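You operate a simulated robot arm through the tools that you are given. There is no shell and no other tool. Be economical: measure what you need, move in short steps, check, and stop when the job is done.

You are at the controls of a simulated two-armed robot. One attempt, no reset.

JOB
Put the tube three on the top of the pump bench away on the upper hose shelf. Then put one of the sugar bags from the top of the pump bench on the card. Then fetch the cup seven and set it in the drip pan one. Then count the jars on the top of the pump bench, then put as many of the colour jars from the top of the pump bench on the top of the feed bench. Then take the water bottle from the top of the pump bench and put it on the trough drainer. Then put the lid tub on top of the round plate. Then take the lid off the lemon tub on the top of the steel table and lay it down there. Then stack the bag that says "L75" from the top of the pump bench on top of the bag labelled "L79". Then put the beaker two on the top of the pump bench away on the rack shelf four. Then open the upper bench drawer, fetch the sealed jar from the top of the pump bench and set it in the inside of the upper bench drawer and shut the drawer again. Then take the small jar marked "0 1 2" from the top of the pump bench and leave it on the trough drainer. Do these in the order given. Set down upright: colour jar, water bottle, beaker two, sealed jar, small jar.

The check looks at the end state, three seconds after you hand in, the way a careful person would. Anything else that was tipped, shoved, dropped, spilled or broken makes it a failure. Lids that push on must go on centred and level and be pressed home; caps that screw on are set level and turned clockwise until they are tight.

ROBOT AND FRAMES
Two 6-joint arms with two-finger grippers on one trunk, on a base that drives. Base frame: it is fixed to the floor where the robot stands at the start and does not move with it; the origin is under the middle of the robot, x ahead of it, y to its left, z up; the surface under the hand at the start is at about z = 0.82. Lengths are in m, angles in degrees, forces in N, time in s.
The left shoulder is at the start at [0.03, 0.178, 0.988], the right one opposite. With the tool pointing down near the work surface each hand reaches from about 0.44 to 0.84 m from the robot's upright axis, wherever it stands, measured 20 degrees to its own side. Places, roughly: bag [0.5, 1, 1]; beaker two [0.5, 1, 0.75]; card [0.5, 0, 0.75]; colour jar [0.5, 1, 0.75]; cup seven [0.5, 0.75, 0.75]; drip pan one [-4.25, -0.5, 0.75]; inside of the upper bench drawer [0.6, -0.7, 0.7]; jar [0.5, 0.5, 0.75]; lid tub [-8.25, -3, 1]; rack shelf four [-1.4, 6.1, 1.3]; round plate (17x17x6 cm) [-5.8, -5.3, 0.9]; sealed jar [0.5, 1.25, 0.75]; small jar [0.5, -0.25, 0.75]; sugar bag [0.5, -0.5, 0.75]; top of the feed bench [-2.7, 3.8, 0.9]; trough drainer [-2.9, -3, 0.8]; tub [-8.25, -3, 1]; tube three [0.75, -0.25, 0.75]; upper bench drawer [0.5, -0.7, 0.7]; upper hose shelf [-5.8, -3.6, 1.1]; water bottle [0.5, 0.25, 1]. Payload 2.54 kg a hand.
Tool frame (each hand has its own): the origin (TCP) lies between the finger pads and is the grasp point; the fingertips stand 0.03 m ahead of it; z points along the fingers, y is the line along which they close. The gripper opens to 0.116 m. The gripper's body begins 0.095 m behind the TCP.
Orientation is told as [roll, pitch, yaw] about the base's x, y, z axes, in that order, counted from this pose: with the fingers straight down and closing along the base's y, the tool's x points along the base's -x, its y along +y and its z along -z.

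CONTROLS
- The arms move only by the tool nudge_tool. It takes "left_increments", "right_increments" or both (then of equal length, played together; a hand with none holds still); each is a list of rows, each an object of numbers (a shift or turn left out is 0, a gripper value left out holds the last): "tx", "ty", "tz": the shift along the tool's x, y, z in mm; "rx", "ry", "rz": the turn, a rotation vector about the tool's x, y, z in degrees; "jaw": the finger opening in mm, from 0 to 116. In form: [{"tx": .., "ty": .., "tz": .., "rx": .., "ry": .., "rz": .., "jaw": ..}, ...]. A call has 1 to 12 rows; each row shifts and turns the commanded pose from where the row before left it, along the tool's axes as they then stand. A row lasts 0.2 s, in which the tool goes at most 0.05 m and 8.6 degrees; a call with a longer step from one row to the next is refused whole, and so is a gripper value outside its range. A pose out of reach is approached as far as the arm can. The call stops where the force on the tool passes 40 N (or 10 N more than at its start, if that is more) or the arm is blocked; 0.2 s more then pass. Each finger travels about 0.153 m/s and halts on what it meets, pressing with about 31 N; the grip force reading is that of the motor and also rises with nothing between the fingers. The clock runs only during rows and for 0.2 s after the last one: add rows that do not move to give the fingers time. The reply holds the time, the measured pose of the TCP, the force on the tool along the base axes, the opening and the grip force, in the units named above and with some noise, with the torque about the TCP (base axes, N m) and any sound that the robot's microphone picked up.
- Cameras (640 x 400 px; columns grow to the right, rows downward): "scene" is now at [0.0407, -0.0124, 1.7033]; the picture's right is [-0.17, -0.99, 0.00], its down [-0.86, 0.15, -0.49] and it looks along [0.49, -0.08, -0.87] (base axes); focal length 233 px, centre (320, 200). "left" rides on the left gripper at [0.069, 0.015, -0.122] in its tool frame; the picture's right is [-0.21, 0.98, 0.00], its down [-0.83, -0.18, -0.53] and it looks along [-0.52, -0.12, 0.85] (tool axes); focal length 251 px, centre (320, 200). "right" rides on the right gripper at [0.069, -0.015, -0.122] in its tool frame; the picture's right is [0.21, 0.98, 0.00], its down [-0.83, 0.18, -0.53] and it looks along [-0.52, 0.11, 0.85] (tool axes); focal length 251 px, centre (320, 200). There is no depth. A picture from a camera that has moved, and an enlarged one, comes with that camera's place and axes in the base frame and with its lens. The place of the scene camera against the robot may be out by one fixed shift of up to 0.012 m in any direction.
- grab_frame(camera): a new picture of that camera. It takes no simulated time.
- raise_lower(by): slides the trunk up (or, below 0, down) by that many m; the arms and the scene camera ride with it, the base frame stays. It gives what a move gives, with no picture.
- drive_base(legs): drives the robot by 1 to 6 legs, each [ahead, left, turn to the left] in m, m and degrees, along the robot's own axes; the way and the turn of a leg run together, so that a leg with both is an arc; at most 1.5 m and 180 degrees a leg. The arms and the cameras ride along, it lands a little off, and it stops where it bumps. It gives what a move gives.
- pan_tilt(pan, tilt): turns the head with the scene camera to pan (to the left, within 143 degrees either way) and tilt (down, from -29 to 69), counted from straight ahead of the robot. It gives what a move gives.
- close_up(camera, box): a new picture of the part [left, top, right, bottom] of that camera's present view, enlarged. It takes no simulated time.
- sign_off(): hands the job in; it is judged then, once.

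Work in short steps. Places have to be worked out from the pictures, the camera data and where the tool is seen: move nearer, look again, correct. Check each grasp and each placing, and mend what went wrong. You have 577 turns and 370 pictures in all, those below and enlarged ones among them. Open the grippers and draw the arms clear of the work before you hand the job in, unless the task says otherwise.

The tools are called after "Emit:" by a JSON object that holds its "fn" and its "kwargs". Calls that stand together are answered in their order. nudge_tool: Moves the arms, as the interface text tells. Its arguments: {"type":"object","properties":{"left_increments":{"type":"array"},"right_increments":{"type":"array"}},"required":[]} The other tools are called the same way: raise_lower (by) slides the trunk up or down; drive_base (legs) drives the base; pan_tilt (pan, tilt) turns the head that bears the scene camera; grab_frame (camera) takes a picture; close_up (camera, box) takes an enlarged picture of a part of a camera's view; sign_off () hands the job in.

At the start:

```text
time: 0.0
left_tcp_pos: [0.4718, 0.2659, 1.2144]
left_ee_rot: [0.0, 0.1, -0.1]
left_force: [0.5, -0.2, -0.1]
left_moment: [-0.02, 0.03, 0.0]
left_finger_gap: 0.116
left_grip_force: 0.1
right_tcp_pos: [0.4613, -0.1912, 1.2535]
right_ee_rot: [0.1, -0.1, -0.1]
right_force: [-0.1, 0.1, 0.2]
right_moment: [0.01, -0.01, -0.01]
right_finger_gap: 0.1162
right_grip_force: 0.0
trunk travel left (down, up): [-0.2, 0.34]
robot x, y, heading: [0.0002, 0.0014, -0.1]
head pan, tilt: [-9.7, 60.5]
```

scene: 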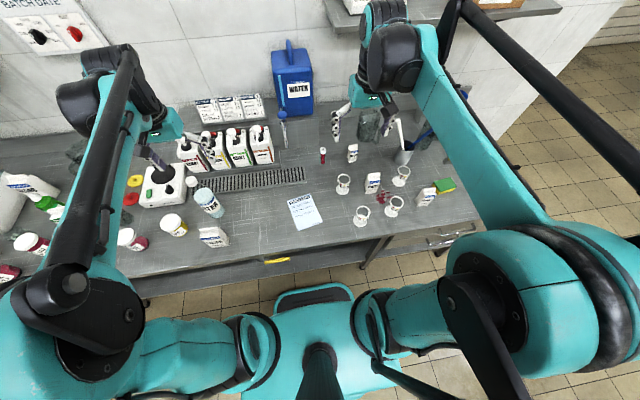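
right: 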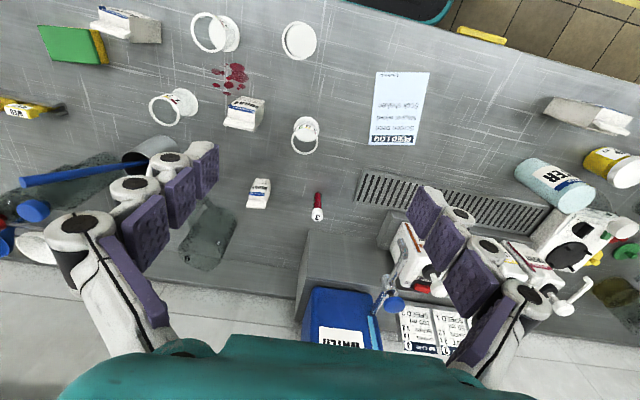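
left: 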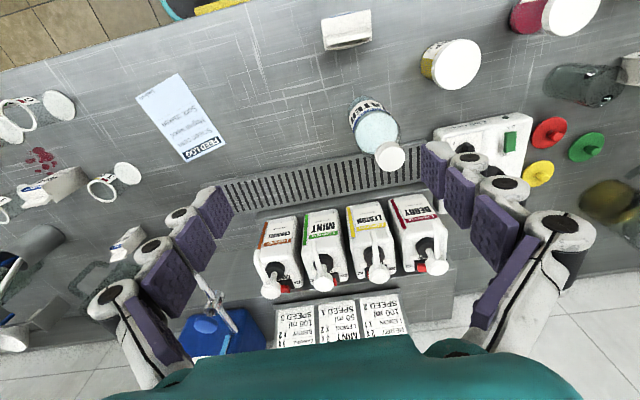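

I start by looking at the bench in enlarged pictures to identify the objects.

Emit:
{"fn": "close_up", "kwargs": {"camera": "scene", "box": [280, 90, 480, 250]}}

Emit:
{"fn": "close_up", "kwargs": {"camera": "scene", "box": [100, 90, 300, 250]}}

Emit:
{"fn": "close_up", "kwargs": {"camera": "right", "box": [140, 0, 440, 240]}}

```text
2.50 times, centred on (380, 170) of scene
camera zoom: at [0.0407, -0.0124, 1.7033], right [-0.17, -0.99, 0.0], down [-0.86, 0.15, -0.49], along [0.49, -0.08, -0.87], focal length 583 px, centre (170, 275)
```

zoom: 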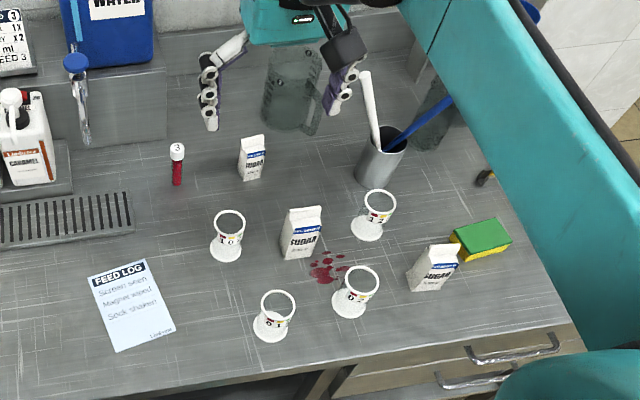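

```text
2.50 times, centred on (200, 170) of scene
camera zoom: at [0.0407, -0.0124, 1.7033], right [-0.17, -0.99, 0.0], down [-0.86, 0.15, -0.49], along [0.49, -0.08, -0.87], focal length 583 px, centre (620, 275)
```

zoom: 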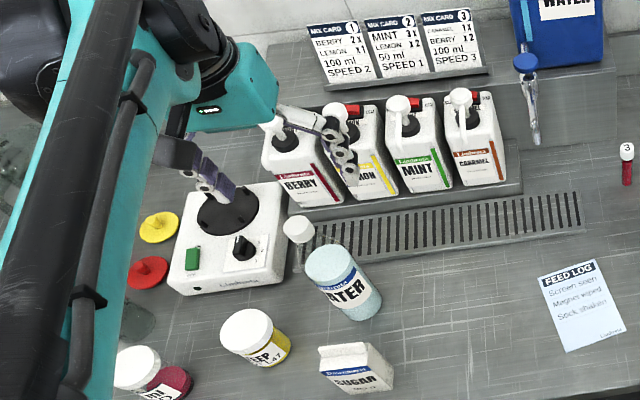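

```text
1.67 times, centred on (290, 120) of right
camera zoom: at [0.3927, -0.208, 1.3742], right [-0.21, 0.98, 0.0], down [0.83, 0.18, 0.53], along [0.52, 0.11, -0.85], focal length 419 px, centre (370, 333)
```

zoom: 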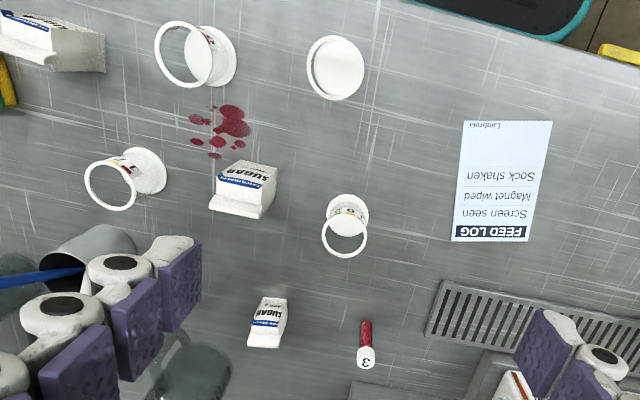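

I look further left along the bench.

Emit:
{"fn": "pan_tilt", "kwargs": {"pan": 50, "tilt": 45}}

Emit:
{"fn": "grab_frame", "kwargs": {"camera": "scene"}}

```text
time: 1.3
left_tcp_pos: [0.4724, 0.2669, 1.2151]
left_ee_rot: [0.0, 0.0, 0.0]
left_force: [0.1, 0.4, -0.7]
left_moment: [0.0, -0.02, 0.0]
left_finger_gap: 0.116
left_grip_force: 0.1
right_tcp_pos: [0.4609, -0.1924, 1.2517]
right_ee_rot: [0.0, 0.0, 0.0]
right_force: [0.9, 0.5, 0.2]
right_moment: [0.01, 0.02, 0.0]
right_finger_gap: 0.1159
right_grip_force: 0.1
trunk travel left (down, up): [-0.2, 0.34]
robot x, y, heading: [0.0036, -0.0022, -0.3]
head pan, tilt: [50.0, 45.0]
```

```text
363 pictures are left
camera scene: at [0.0279, 0.061, 1.7233], right [0.77, -0.64, 0.0], down [-0.46, -0.54, -0.71], along [0.45, 0.54, -0.71], focal length 233 px, centre (320, 200)
```

scene: 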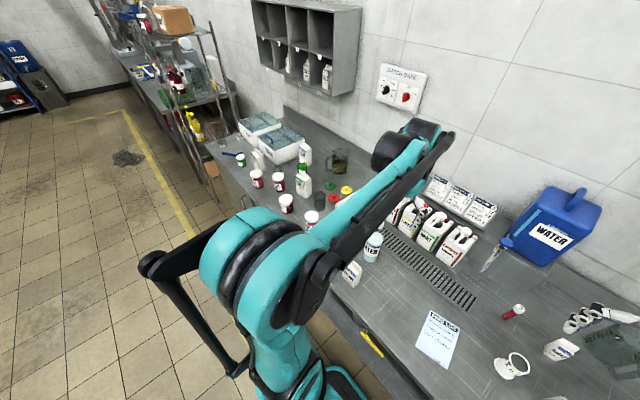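

Emit:
{"fn": "close_up", "kwargs": {"camera": "scene", "box": [200, 80, 360, 240]}}

Emit:
{"fn": "close_up", "kwargs": {"camera": "scene", "box": [120, 0, 280, 160]}}

```text
2.50 times, centred on (280, 160) of scene
camera zoom: at [0.0279, 0.061, 1.7233], right [0.77, -0.64, 0.0], down [-0.46, -0.54, -0.71], along [0.45, 0.54, -0.71], focal length 583 px, centre (420, 300)
```

zoom: 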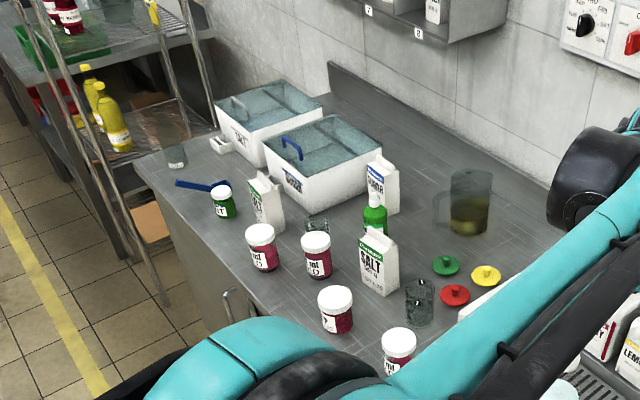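

```text
2.50 times, centred on (200, 80) of scene
camera zoom: at [0.0279, 0.061, 1.7233], right [0.77, -0.64, 0.0], down [-0.46, -0.54, -0.71], along [0.45, 0.54, -0.71], focal length 583 px, centre (620, 500)
```

zoom: 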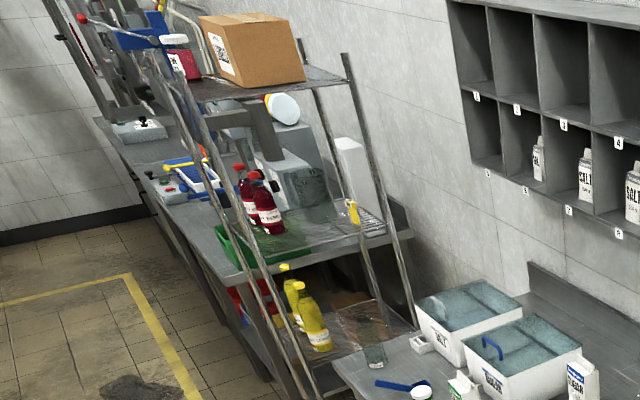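

The tube "3" stands near x≈0.72, y≈-0.14. I move the right hand over toward it and look with its camera.

Emit:
{"fn": "nudge_tool", "kwargs": {"right_increments": [{"tx": -33, "ty": 8, "tz": 33}, {"tx": -33, "ty": 8, "tz": 33}, {"tx": -33, "ty": 8, "tz": 33}, {"tx": -33, "ty": 8, "tz": 33}, {"tx": -33, "ty": 8, "tz": 33}, {"tx": -33, "ty": 8, "tz": 33, "jaw": 60}, {}]}}

Emit:
{"fn": "grab_frame", "kwargs": {"camera": "right"}}

```text
time: 2.9
left_tcp_pos: [0.4723, 0.2659, 1.2146]
left_ee_rot: [0.0, -0.1, 0.1]
left_force: [-0.4, -0.6, 0.0]
left_moment: [-0.02, -0.03, 0.02]
left_finger_gap: 0.1161
left_grip_force: 0.1
right_tcp_pos: [0.6555, -0.1437, 1.0552]
right_ee_rot: [0.0, 0.0, 0.0]
right_force: [0.0, -0.1, 0.1]
right_moment: [0.02, -0.04, -0.03]
right_finger_gap: 0.0602
right_grip_force: 0.0
trunk travel left (down, up): [-0.2, 0.34]
robot x, y, heading: [0.004, 0.002, 0.3]
head pan, tilt: [50.0, 45.0]
```

```text
360 pictures are left
camera right: at [0.5873, -0.1599, 1.1776], right [-0.21, 0.98, 0.0], down [0.83, 0.18, 0.53], along [0.52, 0.11, -0.85], focal length 251 px, centre (320, 200)
```

right: 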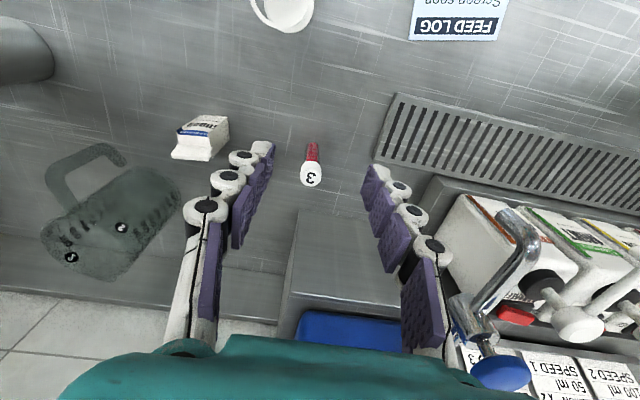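

Tube at about (0.715, -0.144), top near 0.91. I tilt the hand 40° forward for a sloped grasp and come down part of the way.

Emit:
{"fn": "nudge_tool", "kwargs": {"right_increments": [{"ry": -8}, {"ry": -8}, {"ry": -8}, {"ry": -8}, {"ry": -8}, {"tx": 15.2, "tz": 36.8}, {"tx": 15.2, "tz": 36.8}, {"tx": 15.2, "tz": 36.8}, {}]}}

Emit:
{"fn": "grab_frame", "kwargs": {"camera": "right"}}

```text
time: 4.9
left_tcp_pos: [0.4725, 0.2661, 1.2146]
left_ee_rot: [-0.1, -0.1, 0.0]
left_force: [-0.5, -0.7, 0.1]
left_moment: [0.0, -0.04, -0.01]
left_finger_gap: 0.1159
left_grip_force: 0.0
right_tcp_pos: [0.6946, -0.1432, 0.9424]
right_ee_rot: [0.0, -40.0, 0.0]
right_force: [-0.2, 0.1, -0.3]
right_moment: [0.01, 0.0, -0.01]
right_finger_gap: 0.0602
right_grip_force: 0.2
trunk travel left (down, up): [-0.2, 0.34]
robot x, y, heading: [0.0035, 0.0003, 0.0]
head pan, tilt: [50.0, 45.0]
```

```text
359 pictures are left
camera right: at [0.564, -0.1595, 0.9903], right [-0.16, 0.98, -0.14], down [0.29, 0.18, 0.94], along [0.94, 0.11, -0.31], focal length 251 px, centre (320, 200)
```

right: 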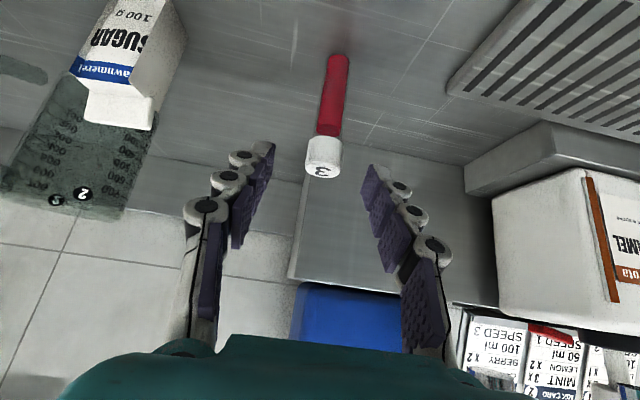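

Tube confirmed at (0.717, -0.144), Ø≈17 mm. I go to it at z≈0.868 and close.

Emit:
{"fn": "nudge_tool", "kwargs": {"right_increments": [{"tx": 15.5, "tz": 35.5}, {"tx": 15.5, "tz": 35.5}, {"jaw": 0}, {}, {}]}}

Emit:
{"fn": "grab_frame", "kwargs": {"camera": "right"}}

```text
time: 6.1
left_tcp_pos: [0.4732, 0.2671, 1.2147]
left_ee_rot: [-0.1, 0.0, 0.0]
left_force: [-0.7, -0.4, 0.2]
left_moment: [-0.04, -0.01, 0.02]
left_finger_gap: 0.1163
left_grip_force: 0.0
right_tcp_pos: [0.7179, -0.1418, 0.8675]
right_ee_rot: [0.0, -40.1, 0.0]
right_force: [0.5, 0.7, 0.1]
right_moment: [-0.02, 0.01, 0.0]
right_finger_gap: 0.0185
right_grip_force: 31.0
trunk travel left (down, up): [-0.2, 0.34]
robot x, y, heading: [0.0012, -0.0006, 0.2]
head pan, tilt: [50.0, 45.0]
```

```text
358 pictures are left
camera right: at [0.5867, -0.1588, 0.9167], right [-0.16, 0.98, -0.14], down [0.29, 0.18, 0.94], along [0.94, 0.11, -0.31], focal length 251 px, centre (320, 200)
```

right: 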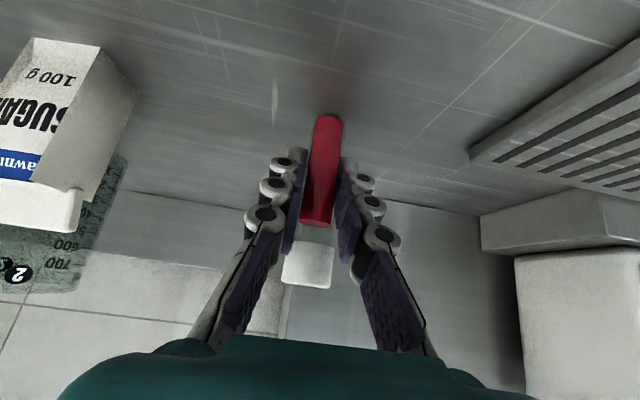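

Tube gripped (18.5 mm). I lift straight up and draw the hand back toward the robot for driving.

Emit:
{"fn": "nudge_tool", "kwargs": {"right_increments": [{"tx": -23.8, "tz": -28.3}, {"tx": -23.8, "tz": -28.3}, {"tx": -23.8, "tz": -28.3}, {"tx": -23.8, "tz": -28.3}, {"tx": -23.8, "tz": -28.3}, {"tx": -23.8, "tz": -28.3}, {"tx": -23.8, "tz": -28.3}, {"tx": 32, "tz": -27}, {"tx": 32, "tz": -27}, {"tx": 32, "tz": -27}, {"tx": 32, "tz": -27}, {"tx": 32, "tz": -27}]}}

Emit:
{"fn": "pan_tilt", "kwargs": {"pan": -140, "tilt": 15}}

Emit:
{"fn": "grab_frame", "kwargs": {"camera": "scene"}}

Emit:
{"fn": "pan_tilt", "kwargs": {"pan": 140, "tilt": 15}}

Emit:
{"fn": "grab_frame", "kwargs": {"camera": "scene"}}

```text
time: 8.7
left_tcp_pos: [0.4711, 0.2658, 1.2154]
left_ee_rot: [0.0, -0.2, -0.1]
left_force: [-0.1, 0.0, 0.3]
left_moment: [-0.01, -0.08, 0.01]
left_finger_gap: 0.1157
left_grip_force: 0.0
right_tcp_pos: [0.5049, -0.144, 1.1266]
right_ee_rot: [-0.1, -40.1, 0.0]
right_force: [0.2, 0.3, 0.3]
right_moment: [-0.02, -0.04, -0.02]
right_finger_gap: 0.0185
right_grip_force: 31.6
trunk travel left (down, up): [-0.2, 0.34]
robot x, y, heading: [0.0001, -0.0003, 0.2]
head pan, tilt: [50.0, 45.0]
```

```text
time: 11.5
left_tcp_pos: [0.4732, 0.2657, 1.2152]
left_ee_rot: [0.0, 0.0, 0.0]
left_force: [0.0, 0.9, -0.4]
left_moment: [0.0, 0.05, -0.01]
left_finger_gap: 0.116
left_grip_force: 0.1
right_tcp_pos: [0.5082, -0.143, 1.1262]
right_ee_rot: [0.0, -39.9, 0.0]
right_force: [0.5, -0.7, -0.9]
right_moment: [-0.01, 0.02, -0.01]
right_finger_gap: 0.0183
right_grip_force: 30.9
trunk travel left (down, up): [-0.2, 0.34]
robot x, y, heading: [0.0034, 0.001, -0.3]
head pan, tilt: [-140.0, 15.0]
```

```text
357 pictures are left
camera scene: at [-0.096, -0.0614, 1.7701], right [-0.64, 0.77, 0.0], down [0.2, 0.17, -0.97], along [-0.74, -0.62, -0.26], focal length 233 px, centre (320, 200)
```

scene: 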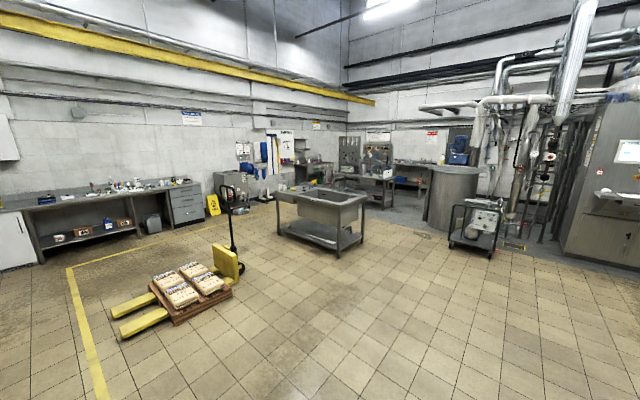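

```text
time: 15.4
left_tcp_pos: [0.4732, 0.2668, 1.2136]
left_ee_rot: [0.0, 0.0, -0.1]
left_force: [-0.2, -0.4, 0.3]
left_moment: [-0.03, -0.01, 0.04]
left_finger_gap: 0.116
left_grip_force: 0.1
right_tcp_pos: [0.5069, -0.1425, 1.1254]
right_ee_rot: [0.0, -39.9, -0.1]
right_force: [0.6, -0.2, -0.1]
right_moment: [0.04, 0.04, 0.03]
right_finger_gap: 0.0187
right_grip_force: 30.5
trunk travel left (down, up): [-0.2, 0.34]
robot x, y, heading: [-0.0, -0.0012, -0.0]
head pan, tilt: [140.0, 15.0]
```

```text
356 pictures are left
camera scene: at [-0.096, 0.0588, 1.7701], right [0.64, 0.77, 0.0], down [0.2, -0.17, -0.97], along [-0.74, 0.62, -0.26], focal length 233 px, centre (320, 200)
```

scene: 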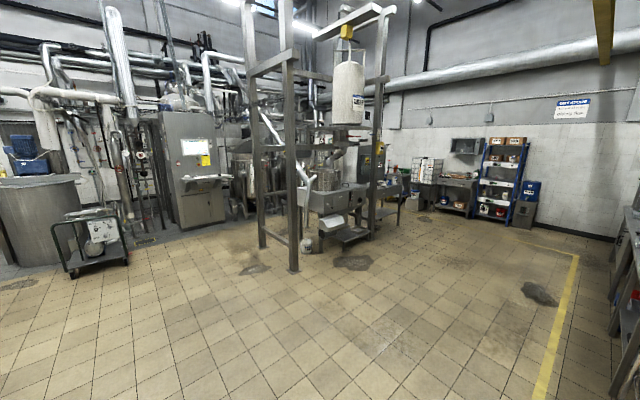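

I zoom at the hose shelf direction.

Emit:
{"fn": "pan_tilt", "kwargs": {"pan": -140, "tilt": 15}}

Emit:
{"fn": "close_up", "kwargs": {"camera": "scene", "box": [200, 100, 460, 262]}}

Emit:
{"fn": "close_up", "kwargs": {"camera": "scene", "box": [310, 120, 430, 195]}}

```text
time: 19.2
left_tcp_pos: [0.4735, 0.2656, 1.2143]
left_ee_rot: [-0.1, 0.0, -0.1]
left_force: [0.4, -1.0, 0.4]
left_moment: [0.01, 0.01, 0.0]
left_finger_gap: 0.1161
left_grip_force: 0.1
right_tcp_pos: [0.5071, -0.1433, 1.1253]
right_ee_rot: [0.1, -40.0, 0.0]
right_force: [-0.6, -0.1, -0.9]
right_moment: [0.01, 0.02, -0.03]
right_finger_gap: 0.0181
right_grip_force: 30.6
trunk travel left (down, up): [-0.2, 0.34]
robot x, y, heading: [-0.0028, 0.0008, 0.0]
head pan, tilt: [-140.0, 15.0]
```

```text
2.46 times, centred on (330, 181) of scene
camera zoom: at [-0.096, -0.0613, 1.7701], right [-0.64, 0.77, 0.0], down [0.2, 0.17, -0.97], along [-0.74, -0.62, -0.26], focal length 574 px, centre (295, 247)
```

zoom: 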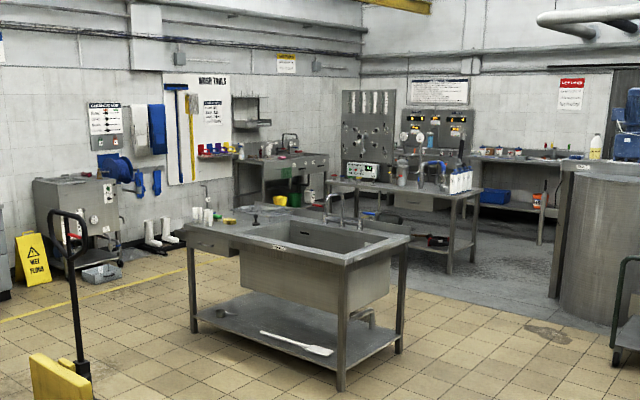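

```text
5.33 times, centred on (370, 158) of scene
camera zoom: at [-0.096, -0.0613, 1.7701], right [-0.64, 0.77, 0.0], down [0.2, 0.17, -0.97], along [-0.74, -0.62, -0.26], focal length 1244 px, centre (53, 427)
```

zoom: 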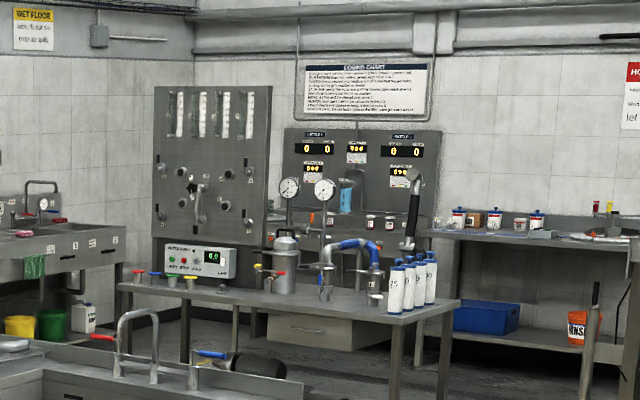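

The hose bench is in the far corner around (-5.8, -3). I back off, turn, and drive toward the gap between trough and tank.

Emit:
{"fn": "drive_base", "kwargs": {"legs": [[-0.45, 0, 0], [0, 0, -160], [1.4, 0, 0], [1.3, 0, 0]]}}

Emit:
{"fn": "pan_tilt", "kwargs": {"pan": 0, "tilt": 20}}

Emit:
{"fn": "grab_frame", "kwargs": {"camera": "scene"}}

```text
time: 41.1
left_tcp_pos: [-3.2646, -1.48, 1.2144]
left_ee_rot: [0.0, 0.0, -156.8]
left_force: [-0.5, -0.6, -0.4]
left_moment: [0.01, -0.05, 0.04]
left_finger_gap: 0.1161
left_grip_force: 0.1
right_tcp_pos: [-3.4573, -1.118, 1.1258]
right_ee_rot: [0.0, -40.0, -156.7]
right_force: [-0.2, -0.8, -0.7]
right_moment: [0.02, -0.03, -0.04]
right_finger_gap: 0.0185
right_grip_force: 30.8
trunk travel left (down, up): [-0.2, 0.34]
robot x, y, heading: [-2.9355, -1.0476, -156.8]
head pan, tilt: [-140.0, 15.0]
```

```text
time: 43.4
left_tcp_pos: [-3.2647, -1.4801, 1.2145]
left_ee_rot: [0.0, 0.0, -156.7]
left_force: [0.3, 0.1, -0.1]
left_moment: [0.01, -0.03, 0.03]
left_finger_gap: 0.1161
left_grip_force: 0.0
right_tcp_pos: [-3.458, -1.1169, 1.1254]
right_ee_rot: [0.0, -40.1, -156.7]
right_force: [-0.1, 0.0, -0.1]
right_moment: [0.01, 0.0, -0.04]
right_finger_gap: 0.0183
right_grip_force: 31.0
trunk travel left (down, up): [-0.2, 0.34]
robot x, y, heading: [-2.9347, -1.0489, -156.6]
head pan, tilt: [0.0, 20.0]
```

```text
353 pictures are left
camera scene: at [-2.9876, -1.0746, 1.762], right [-0.4, 0.92, 0.0], down [0.31, 0.14, -0.94], along [-0.86, -0.37, -0.34], focal length 233 px, centre (320, 200)
```

scene: 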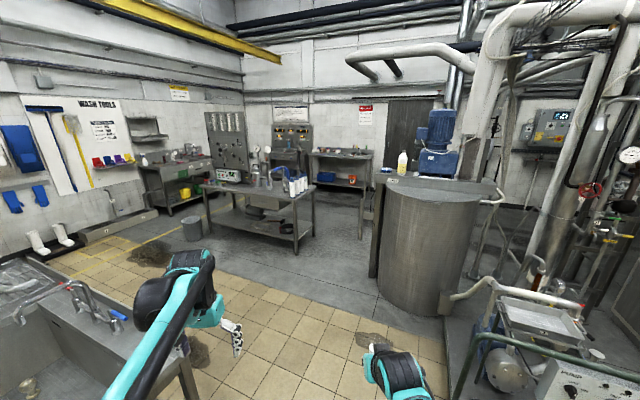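

Emit:
{"fn": "close_up", "kwargs": {"camera": "scene", "box": [180, 100, 330, 240]}}

Emit:
{"fn": "close_up", "kwargs": {"camera": "scene", "box": [80, 100, 240, 240]}}

```text
2.86 times, centred on (255, 170) of scene
camera zoom: at [-2.9876, -1.0746, 1.762], right [-0.4, 0.92, 0.0], down [0.31, 0.14, -0.94], along [-0.86, -0.37, -0.34], focal length 666 px, centre (506, 286)
```

zoom: 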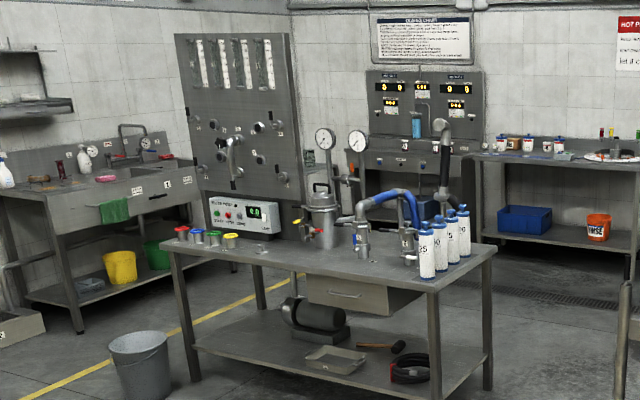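

```text
2.86 times, centred on (160, 170) of scene
camera zoom: at [-2.9876, -1.0746, 1.762], right [-0.4, 0.92, 0.0], down [0.31, 0.14, -0.94], along [-0.86, -0.37, -0.34], focal length 666 px, centre (777, 286)
```

zoom: 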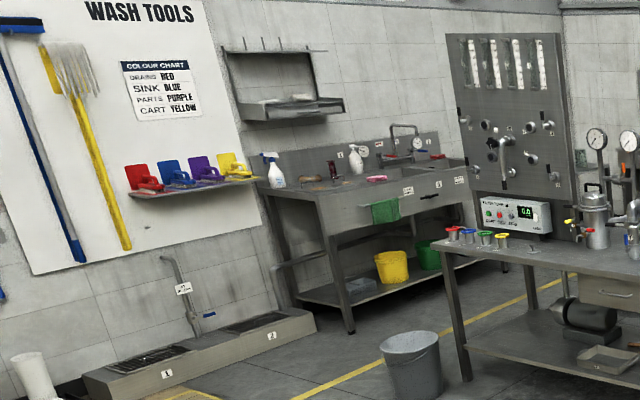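

The hose shelf isn't clear yet; I drive nearer, through the gap past the trough corner.

Emit:
{"fn": "drive_base", "kwargs": {"legs": [[1.25, 0, 0], [0, 0, 50], [0.9, 0, 0]]}}

Emit:
{"fn": "pan_tilt", "kwargs": {"pan": -50, "tilt": 15}}

Emit:
{"fn": "grab_frame", "kwargs": {"camera": "scene"}}

```text
time: 56.2
left_tcp_pos: [-4.2394, -2.9283, 1.2149]
left_ee_rot: [-0.1, 0.1, -107.7]
left_force: [0.2, 0.6, 0.4]
left_moment: [-0.01, 0.04, -0.01]
left_finger_gap: 0.116
left_grip_force: 0.1
right_tcp_pos: [-4.6412, -2.8373, 1.1252]
right_ee_rot: [0.0, -40.0, -107.7]
right_force: [-0.3, -0.3, 0.1]
right_moment: [-0.02, 0.01, 0.03]
right_finger_gap: 0.0182
right_grip_force: 31.0
trunk travel left (down, up): [-0.2, 0.34]
robot x, y, heading: [-4.3521, -2.397, -107.9]
head pan, tilt: [0.0, 20.0]
```

```text
time: 57.4
left_tcp_pos: [-4.2405, -2.9272, 1.2143]
left_ee_rot: [-0.1, 0.1, -107.7]
left_force: [-0.2, -0.3, -0.8]
left_moment: [-0.02, -0.01, 0.03]
left_finger_gap: 0.116
left_grip_force: 0.1
right_tcp_pos: [-4.6395, -2.8361, 1.1256]
right_ee_rot: [0.0, -40.1, -107.6]
right_force: [-0.5, 0.1, -0.4]
right_moment: [-0.02, 0.0, 0.02]
right_finger_gap: 0.0181
right_grip_force: 30.3
trunk travel left (down, up): [-0.2, 0.34]
robot x, y, heading: [-4.3496, -2.3944, -107.6]
head pan, tilt: [-50.0, 15.0]
```

```text
350 pictures are left
camera scene: at [-4.422, -2.4052, 1.7701], right [-0.38, 0.92, 0.0], down [0.24, 0.1, -0.97], along [-0.89, -0.37, -0.26], focal length 233 px, centre (320, 200)
```

scene: 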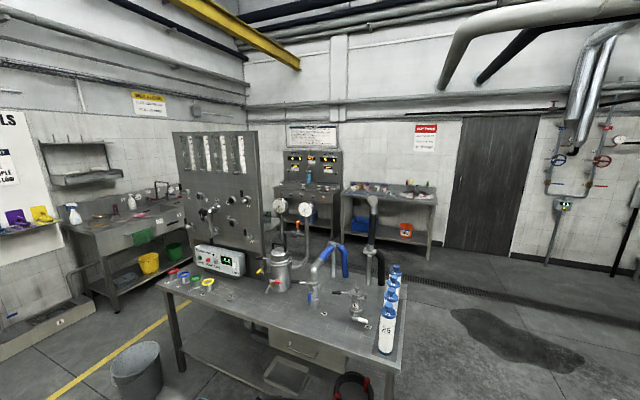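

Emit:
{"fn": "close_up", "kwargs": {"camera": "scene", "box": [150, 120, 310, 300]}}

```text
2.22 times, centred on (230, 210) of scene
camera zoom: at [-4.422, -2.4052, 1.7701], right [-0.38, 0.92, 0.0], down [0.24, 0.1, -0.97], along [-0.89, -0.37, -0.26], focal length 518 px, centre (520, 178)
```

zoom: 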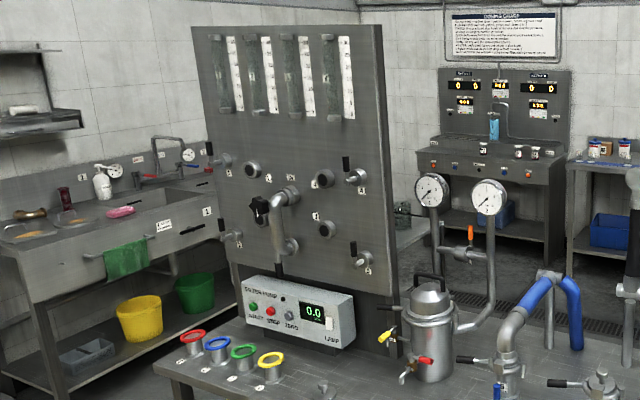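

There's a shelf edge visible behind the hose panel at about (-6, -3.6). I drive further south and look from there.

Emit:
{"fn": "drive_base", "kwargs": {"legs": [[1.2, 0, 0], [0, 0, -35], [0.4, 0, 0]]}}

Emit:
{"fn": "pan_tilt", "kwargs": {"pan": -45, "tilt": 15}}

Emit:
{"fn": "grab_frame", "kwargs": {"camera": "scene"}}

```text
time: 66.5
left_tcp_pos: [-5.1058, -4.1712, 1.2125]
left_ee_rot: [0.0, 0.3, -142.2]
left_force: [-0.9, -1.6, -0.6]
left_moment: [0.12, -0.18, 0.0]
left_finger_gap: 0.1155
left_grip_force: 0.2
right_tcp_pos: [-5.3837, -3.8676, 1.1218]
right_ee_rot: [-0.1, -39.7, -142.1]
right_force: [-1.5, -0.9, 0.0]
right_moment: [0.07, -0.12, 0.02]
right_finger_gap: 0.0178
right_grip_force: 30.8
trunk travel left (down, up): [-0.2, 0.34]
robot x, y, heading: [-4.8878, -3.6675, -142.0]
head pan, tilt: [-50.0, 15.0]
stopped in leg 3: the robot was blocked; the commanded pose is now the measured one
```

```text
time: 67.1
left_tcp_pos: [-5.099, -4.1644, 1.2152]
left_ee_rot: [0.0, -0.1, -142.2]
left_force: [0.0, -0.1, -0.2]
left_moment: [-0.02, 0.04, 0.01]
left_finger_gap: 0.116
left_grip_force: 0.0
right_tcp_pos: [-5.3772, -3.8626, 1.1258]
right_ee_rot: [-0.1, -40.0, -142.2]
right_force: [0.4, 1.4, -1.1]
right_moment: [-0.01, -0.02, 0.01]
right_finger_gap: 0.018
right_grip_force: 31.2
trunk travel left (down, up): [-0.2, 0.34]
robot x, y, heading: [-4.8875, -3.6685, -142.3]
head pan, tilt: [-45.0, 15.0]
```

```text
348 pictures are left
camera scene: at [-4.9527, -3.6367, 1.7701], right [0.13, 0.99, 0.0], down [0.26, -0.03, -0.97], along [-0.96, 0.12, -0.26], focal length 233 px, centre (320, 200)
```

scene: 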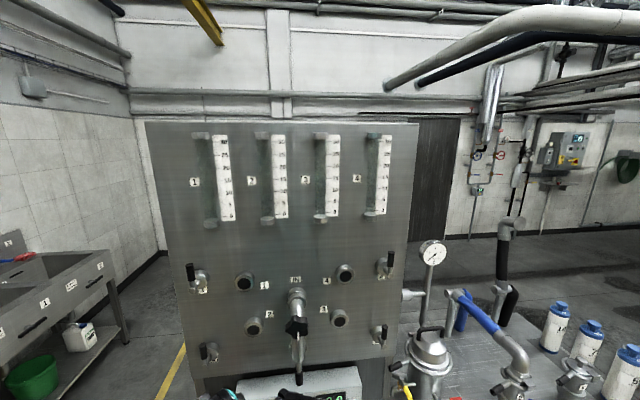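

I look down at what blocked the base.

Emit:
{"fn": "pan_tilt", "kwargs": {"pan": 0, "tilt": 60}}

Emit:
{"fn": "grab_frame", "kwargs": {"camera": "scene"}}

```text
time: 68.2
left_tcp_pos: [-5.1009, -4.1658, 1.215]
left_ee_rot: [0.0, 0.0, -142.2]
left_force: [0.5, 0.3, 0.2]
left_moment: [0.02, -0.01, 0.01]
left_finger_gap: 0.116
left_grip_force: 0.1
right_tcp_pos: [-5.3789, -3.8628, 1.1255]
right_ee_rot: [0.0, -40.0, -142.3]
right_force: [0.6, 0.5, -0.9]
right_moment: [0.01, -0.01, 0.0]
right_finger_gap: 0.0182
right_grip_force: 30.8
trunk travel left (down, up): [-0.2, 0.34]
robot x, y, heading: [-4.8888, -3.6678, -142.2]
head pan, tilt: [0.0, 60.0]
```

```text
347 pictures are left
camera scene: at [-4.9141, -3.6903, 1.7039], right [-0.61, 0.79, 0.0], down [0.68, 0.53, -0.5], along [-0.4, -0.31, -0.87], focal length 233 px, centre (320, 200)
```

scene: 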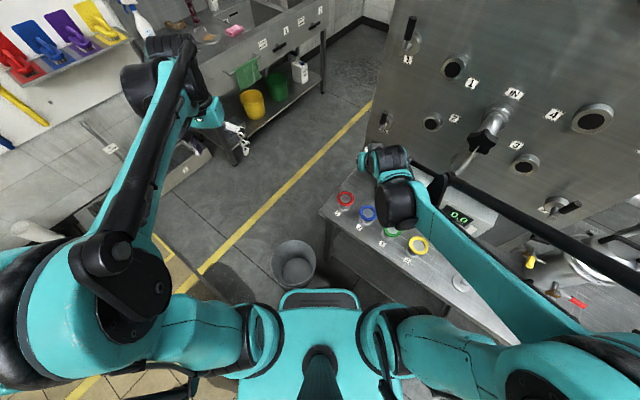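

The panel stands at x≈-5.7 and the hose shelf is behind it, so I must go round to its far side. I back out and go round the north end of the bench.

Emit:
{"fn": "drive_base", "kwargs": {"legs": [[-0.28, 0, 0], [0, 0, 116], [0, 0, 116], [1.5, 0, 0]]}}

Emit:
{"fn": "pan_tilt", "kwargs": {"pan": 80, "tilt": 25}}

Emit:
{"fn": "grab_frame", "kwargs": {"camera": "scene"}}

```text
time: 87.1
left_tcp_pos: [-4.9682, -1.4973, 1.2138]
left_ee_rot: [0.0, 0.1, 90.7]
left_force: [-1.1, 0.1, -0.1]
left_moment: [-0.02, -0.05, 0.0]
left_finger_gap: 0.1159
left_grip_force: 0.1
right_tcp_pos: [-4.56, -1.4595, 1.1246]
right_ee_rot: [0.0, -40.0, 90.7]
right_force: [0.1, 0.4, -1.2]
right_moment: [-0.01, -0.01, 0.03]
right_finger_gap: 0.018
right_grip_force: 30.8
trunk travel left (down, up): [-0.2, 0.34]
robot x, y, heading: [-4.699, -1.9692, 90.6]
head pan, tilt: [0.0, 60.0]
```

```text
time: 88.6
left_tcp_pos: [-4.9685, -1.4989, 1.2147]
left_ee_rot: [0.0, 0.0, 90.8]
left_force: [0.1, 0.0, -0.6]
left_moment: [0.03, -0.01, 0.0]
left_finger_gap: 0.116
left_grip_force: 0.1
right_tcp_pos: [-4.5596, -1.4605, 1.1246]
right_ee_rot: [-0.1, -40.0, 90.9]
right_force: [-0.2, 0.7, -1.0]
right_moment: [0.0, 0.02, 0.01]
right_finger_gap: 0.0183
right_grip_force: 31.5
trunk travel left (down, up): [-0.2, 0.34]
robot x, y, heading: [-4.6935, -1.9635, 90.7]
head pan, tilt: [80.0, 25.0]
```

```text
346 pictures are left
camera scene: at [-4.7814, -1.9841, 1.7538], right [0.16, 0.99, 0.0], down [0.42, -0.07, -0.91], along [-0.89, 0.15, -0.42], focal length 233 px, centre (320, 200)
```

scene: 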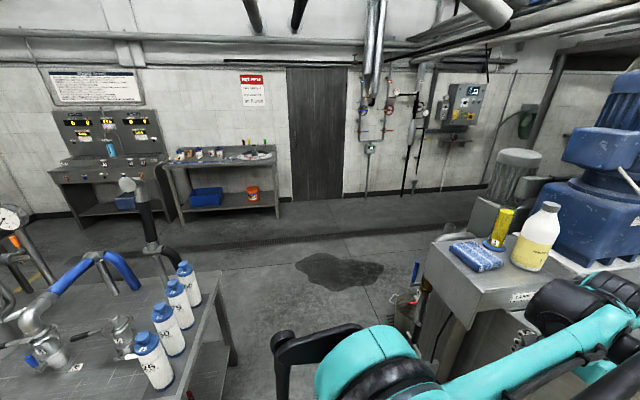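

The gap (y from -2.3 to -1.1) looks passable; I strafe through it sideways, then back down behind the bench.

Emit:
{"fn": "drive_base", "kwargs": {"legs": [[0.1, 0, 0], [0, 1.0, 0], [0, 0.95, 0]]}}

Emit:
{"fn": "pan_tilt", "kwargs": {"pan": 140, "tilt": 25}}

Emit:
{"fn": "grab_frame", "kwargs": {"camera": "scene"}}

Emit:
{"fn": "pan_tilt", "kwargs": {"pan": -140, "tilt": 25}}

Emit:
{"fn": "grab_frame", "kwargs": {"camera": "scene"}}

```text
time: 91.7
left_tcp_pos: [-5.253, -1.4056, 1.2153]
left_ee_rot: [-1.1, -0.1, 90.7]
left_force: [-1.0, 0.7, 5.8]
left_moment: [-0.05, 0.11, -0.05]
left_finger_gap: 0.1122
left_grip_force: 0.1
right_tcp_pos: [-4.8513, -1.3636, 1.1258]
right_ee_rot: [0.2, -40.0, 91.2]
right_force: [0.4, -0.5, -0.2]
right_moment: [-0.03, -0.01, 0.06]
right_finger_gap: 0.0182
right_grip_force: 30.8
trunk travel left (down, up): [-0.2, 0.34]
robot x, y, heading: [-4.9874, -1.8765, 90.9]
head pan, tilt: [80.0, 25.0]
stopped in leg 2: the force on the tool passed its limit at 103 N (the readings are from after the stop); the commanded pose is now the measured one
```

```text
time: 93.0
left_tcp_pos: [-5.2531, -1.4045, 1.2148]
left_ee_rot: [-1.1, -0.1, 90.6]
left_force: [2.1, 0.4, 3.2]
left_moment: [-0.03, 0.13, 0.0]
left_finger_gap: 0.1123
left_grip_force: 0.0
right_tcp_pos: [-4.8514, -1.3643, 1.1242]
right_ee_rot: [0.0, -40.0, 91.1]
right_force: [-0.1, 0.5, -0.7]
right_moment: [-0.01, 0.0, 0.03]
right_finger_gap: 0.0184
right_grip_force: 31.3
trunk travel left (down, up): [-0.2, 0.34]
robot x, y, heading: [-4.9908, -1.8746, 91.2]
head pan, tilt: [140.0, 25.0]
```

```text
345 pictures are left
camera scene: at [-5.0382, -1.976, 1.7539], right [-0.78, 0.63, 0.0], down [0.27, 0.33, -0.91], along [-0.57, -0.7, -0.42], focal length 233 px, centre (320, 200)
```

scene: 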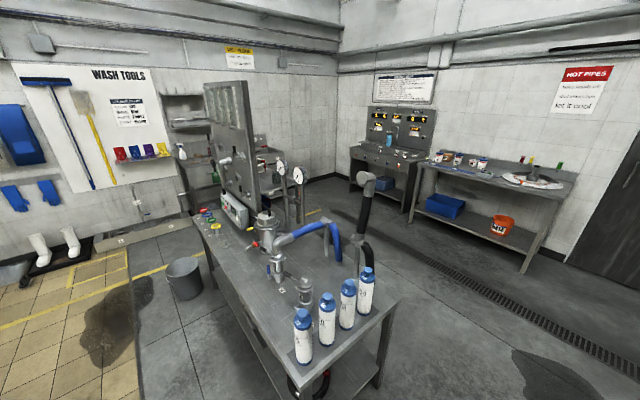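

```text
time: 96.9
left_tcp_pos: [-5.2539, -1.4058, 1.2142]
left_ee_rot: [-1.0, -0.1, 90.8]
left_force: [1.6, -0.6, 2.2]
left_moment: [-0.04, 0.12, -0.02]
left_finger_gap: 0.1126
left_grip_force: 0.1
right_tcp_pos: [-4.8529, -1.3644, 1.126]
right_ee_rot: [0.0, -40.1, 91.1]
right_force: [0.0, 0.2, -0.3]
right_moment: [0.0, 0.02, -0.02]
right_finger_gap: 0.018
right_grip_force: 30.9
trunk travel left (down, up): [-0.2, 0.34]
robot x, y, heading: [-4.9892, -1.8738, 91.1]
head pan, tilt: [-140.0, 25.0]
```

```text
344 pictures are left
camera scene: at [-4.9198, -1.9739, 1.7539], right [-0.75, -0.66, 0.0], down [-0.28, 0.32, -0.91], along [0.59, -0.68, -0.42], focal length 233 px, centre (320, 200)
```

scene: 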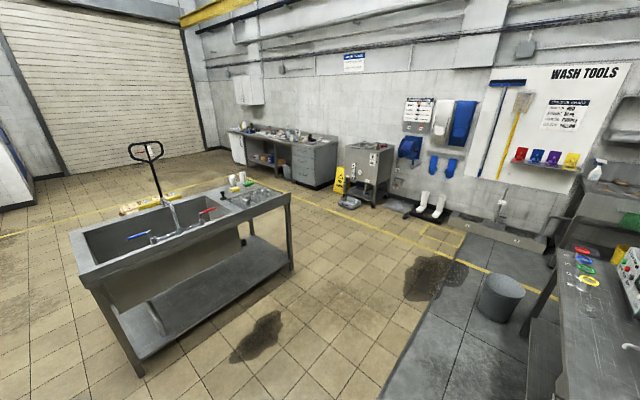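

The left hand hit something. I look at it with the left camera and the scene camera.

Emit:
{"fn": "grab_frame", "kwargs": {"camera": "left"}}

Emit:
{"fn": "pan_tilt", "kwargs": {"pan": 30, "tilt": 35}}

Emit:
{"fn": "grab_frame", "kwargs": {"camera": "scene"}}

```text
343 pictures are left
camera left: at [-5.2687, -1.4752, 1.3361], right [-0.98, 0.2, -0.02], down [0.16, 0.83, 0.54], along [0.12, 0.52, -0.84], focal length 251 px, centre (320, 200)
```

left: 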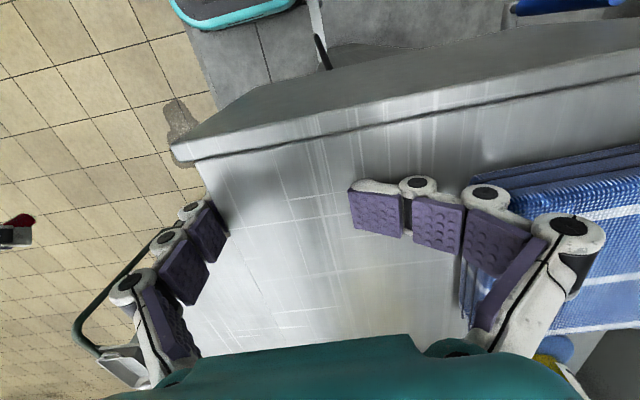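

```text
time: 99.5
left_tcp_pos: [-5.2523, -1.4049, 1.2143]
left_ee_rot: [-1.1, 0.1, 90.7]
left_force: [1.6, -0.5, 2.3]
left_moment: [0.0, 0.14, 0.02]
left_finger_gap: 0.1127
left_grip_force: 0.0
right_tcp_pos: [-4.8517, -1.3645, 1.1248]
right_ee_rot: [0.1, -39.9, 91.1]
right_force: [-0.5, -0.7, -1.3]
right_moment: [-0.03, 0.01, 0.02]
right_finger_gap: 0.0183
right_grip_force: 30.9
trunk travel left (down, up): [-0.2, 0.34]
robot x, y, heading: [-4.988, -1.8755, 90.8]
head pan, tilt: [30.0, 35.0]
```

```text
342 pictures are left
camera scene: at [-5.0257, -1.8289, 1.7381], right [0.86, 0.52, 0.0], down [0.3, -0.49, -0.82], along [-0.42, 0.7, -0.57], focal length 233 px, centre (320, 200)
```

scene: 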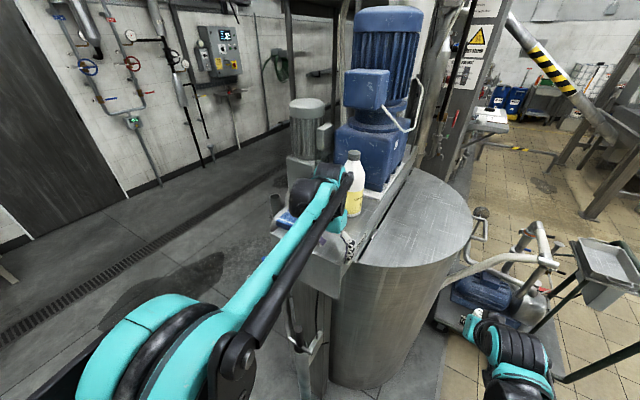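

The left finger touched the blue pad on the tank's side table. I move back right, then backward, and look at the pad.

Emit:
{"fn": "drive_base", "kwargs": {"legs": [[0, -0.3, 0]]}}

Emit:
{"fn": "nudge_tool", "kwargs": {"left_increments": [{"tz": -40}, {"tz": -40}, {"tz": -40}, {"tz": -40}, {"tz": -40}, {"tx": 15}, {}]}}

Emit:
{"fn": "pan_tilt", "kwargs": {"pan": 80, "tilt": 25}}

Emit:
{"fn": "grab_frame", "kwargs": {"camera": "scene"}}

```text
time: 101.5
left_tcp_pos: [-4.9601, -1.4006, 1.2146]
left_ee_rot: [-1.1, 0.0, 90.5]
left_force: [-0.2, 1.0, -0.5]
left_moment: [0.01, 0.07, -0.03]
left_finger_gap: 0.1158
left_grip_force: 0.0
right_tcp_pos: [-4.5595, -1.3586, 1.1248]
right_ee_rot: [0.0, -39.9, 90.8]
right_force: [0.1, 0.5, 0.7]
right_moment: [0.0, 0.01, 0.04]
right_finger_gap: 0.0179
right_grip_force: 31.3
trunk travel left (down, up): [-0.2, 0.34]
robot x, y, heading: [-4.6956, -1.8688, 90.9]
head pan, tilt: [30.0, 35.0]
```

```text
time: 103.1
left_tcp_pos: [-4.9627, -1.4123, 1.4157]
left_ee_rot: [-1.1, 0.0, 90.5]
left_force: [-0.1, 0.2, -0.5]
left_moment: [-0.04, 0.0, 0.03]
left_finger_gap: 0.1158
left_grip_force: 0.0
right_tcp_pos: [-4.56, -1.3574, 1.1248]
right_ee_rot: [0.0, -39.9, 90.9]
right_force: [-0.3, -0.9, -0.6]
right_moment: [-0.02, 0.0, -0.01]
right_finger_gap: 0.0182
right_grip_force: 31.3
trunk travel left (down, up): [-0.2, 0.34]
robot x, y, heading: [-4.6972, -1.8686, 90.9]
head pan, tilt: [30.0, 35.0]
```

```text
time: 104.2
left_tcp_pos: [-4.9635, -1.4137, 1.4147]
left_ee_rot: [-1.1, 0.0, 90.5]
left_force: [-0.6, 0.0, -0.2]
left_moment: [-0.01, 0.02, 0.02]
left_finger_gap: 0.1159
left_grip_force: 0.1
right_tcp_pos: [-4.5603, -1.3582, 1.1253]
right_ee_rot: [0.0, -40.0, 90.9]
right_force: [0.9, 0.8, -0.1]
right_moment: [0.01, 0.05, 0.0]
right_finger_gap: 0.0184
right_grip_force: 31.0
trunk travel left (down, up): [-0.2, 0.34]
robot x, y, heading: [-4.6972, -1.8683, 90.7]
head pan, tilt: [80.0, 25.0]
```

```text
341 pictures are left
camera scene: at [-4.7806, -1.8846, 1.7539], right [0.16, 0.99, 0.0], down [0.42, -0.07, -0.91], along [-0.89, 0.14, -0.42], focal length 233 px, centre (320, 200)
```

scene: 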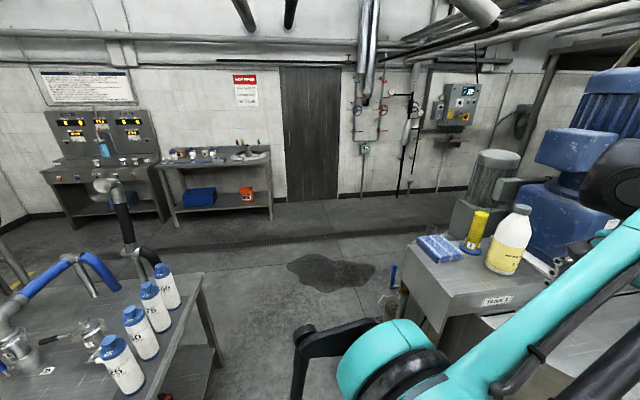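

The pad seems shifted a few cm. I return to the exact pose of the earlier picture to compare.

Emit:
{"fn": "drive_base", "kwargs": {"legs": [[-0.095, 0, 0]]}}

Emit:
{"fn": "grab_frame", "kwargs": {"camera": "scene"}}

Emit:
{"fn": "close_up", "kwargs": {"camera": "scene", "box": [420, 190, 580, 290]}}

```text
time: 105.4
left_tcp_pos: [-4.9622, -1.5116, 1.4163]
left_ee_rot: [-1.2, -0.1, 90.6]
left_force: [-0.2, -0.1, 0.7]
left_moment: [0.04, -0.01, -0.02]
left_finger_gap: 0.116
left_grip_force: 0.2
right_tcp_pos: [-4.5611, -1.4551, 1.1261]
right_ee_rot: [0.0, -40.0, 91.1]
right_force: [-0.9, 0.2, 0.8]
right_moment: [0.04, -0.03, 0.0]
right_finger_gap: 0.0183
right_grip_force: 31.1
trunk travel left (down, up): [-0.2, 0.34]
robot x, y, heading: [-4.692, -1.9632, 90.9]
head pan, tilt: [80.0, 25.0]
```

```text
340 pictures are left
camera scene: at [-4.7791, -1.9807, 1.7539], right [0.16, 0.99, 0.0], down [0.42, -0.07, -0.91], along [-0.9, 0.14, -0.42], focal length 233 px, centre (320, 200)
```

scene: 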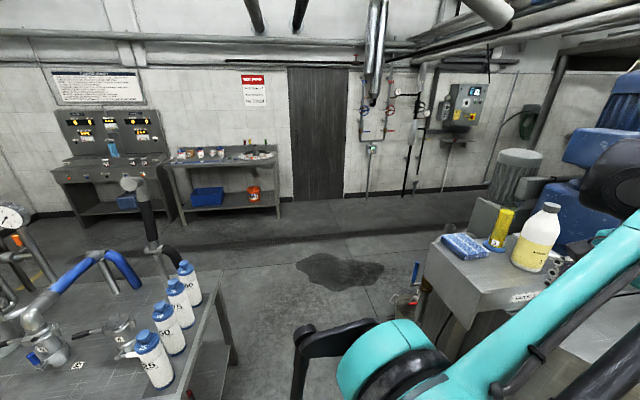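

```text
4.00 times, centred on (500, 240) of scene
camera zoom: at [-4.7791, -1.9807, 1.7539], right [0.16, 0.99, 0.0], down [0.42, -0.07, -0.91], along [-0.9, 0.14, -0.42], focal length 933 px, centre (-400, 40)
```

zoom: 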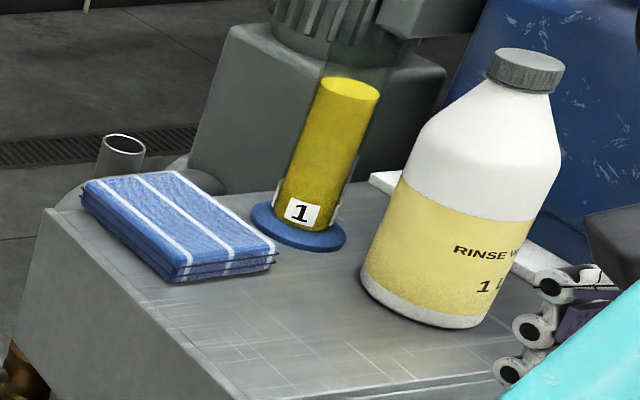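

The pad was shoved about 7 cm away (-x). I'll restore it: strafe left with the left hand high, and look down at it.

Emit:
{"fn": "drive_base", "kwargs": {"legs": [[0, 0.4, 0], [0.05, 0, 0]]}}

Emit:
{"fn": "grab_frame", "kwargs": {"camera": "left"}}

```text
time: 108.4
left_tcp_pos: [-5.3646, -1.4631, 1.4145]
left_ee_rot: [-1.3, 0.1, 90.5]
left_force: [-0.2, 0.9, -0.9]
left_moment: [-0.06, 0.0, -0.03]
left_finger_gap: 0.1162
left_grip_force: 0.0
right_tcp_pos: [-4.962, -1.4079, 1.1238]
right_ee_rot: [0.1, -40.0, 91.0]
right_force: [-0.4, 0.5, -0.8]
right_moment: [-0.05, 0.01, -0.03]
right_finger_gap: 0.0178
right_grip_force: 30.9
trunk travel left (down, up): [-0.2, 0.34]
robot x, y, heading: [-5.0998, -1.9181, 90.8]
head pan, tilt: [80.0, 25.0]
```

```text
338 pictures are left
camera left: at [-5.3822, -1.5333, 1.5363], right [-0.98, 0.21, -0.02], down [0.16, 0.83, 0.54], along [0.13, 0.52, -0.84], focal length 251 px, centre (320, 200)
```

left: 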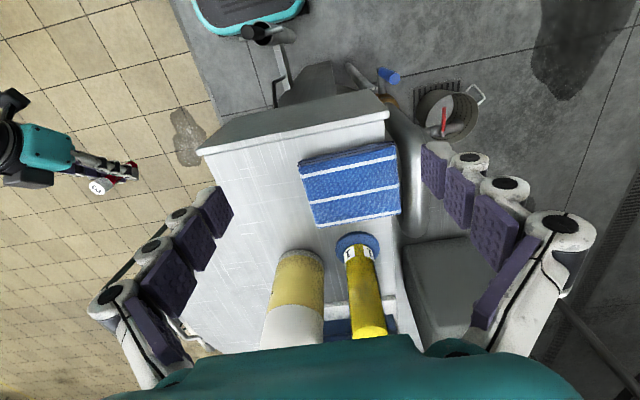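

Pad spans about x -5.31…-5.45, y -1.40…-1.27, top z≈1.2. I bring the closed left fingers to its -x side and view before lowering.

Emit:
{"fn": "nudge_tool", "kwargs": {"left_increments": [{"ty": 45, "jaw": 0}, {"ty": 45}, {"ty": 45}, {"tx": -45}, {"tx": -45, "tz": 20}, {"tz": 40}, {"tz": 40}, {}]}}

Emit:
{"fn": "grab_frame", "kwargs": {"camera": "left"}}

```text
time: 110.2
left_tcp_pos: [-5.4995, -1.3759, 1.3136]
left_ee_rot: [-1.2, -0.2, 90.6]
left_force: [-0.7, -0.4, 0.0]
left_moment: [0.05, 0.02, 0.0]
left_finger_gap: 0.0
left_grip_force: 28.6
right_tcp_pos: [-4.9627, -1.4114, 1.1254]
right_ee_rot: [-0.1, -40.0, 90.8]
right_force: [1.3, 0.7, 0.3]
right_moment: [-0.04, 0.02, -0.01]
right_finger_gap: 0.0181
right_grip_force: 31.2
trunk travel left (down, up): [-0.2, 0.34]
robot x, y, heading: [-5.0941, -1.9189, 91.1]
head pan, tilt: [80.0, 25.0]
```

```text
337 pictures are left
camera left: at [-5.5162, -1.4464, 1.435], right [-0.98, 0.21, -0.02], down [0.16, 0.83, 0.54], along [0.13, 0.52, -0.84], focal length 251 px, centre (320, 200)
```

left: 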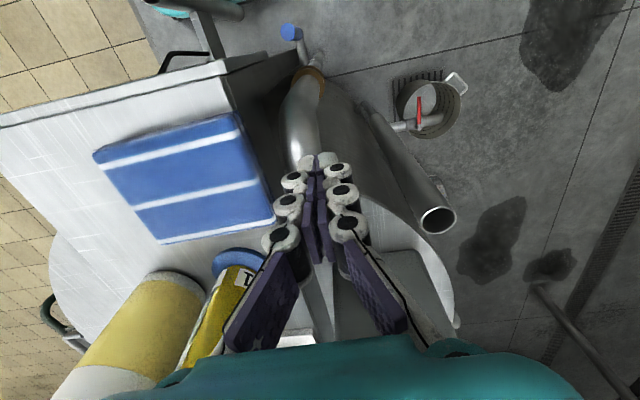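

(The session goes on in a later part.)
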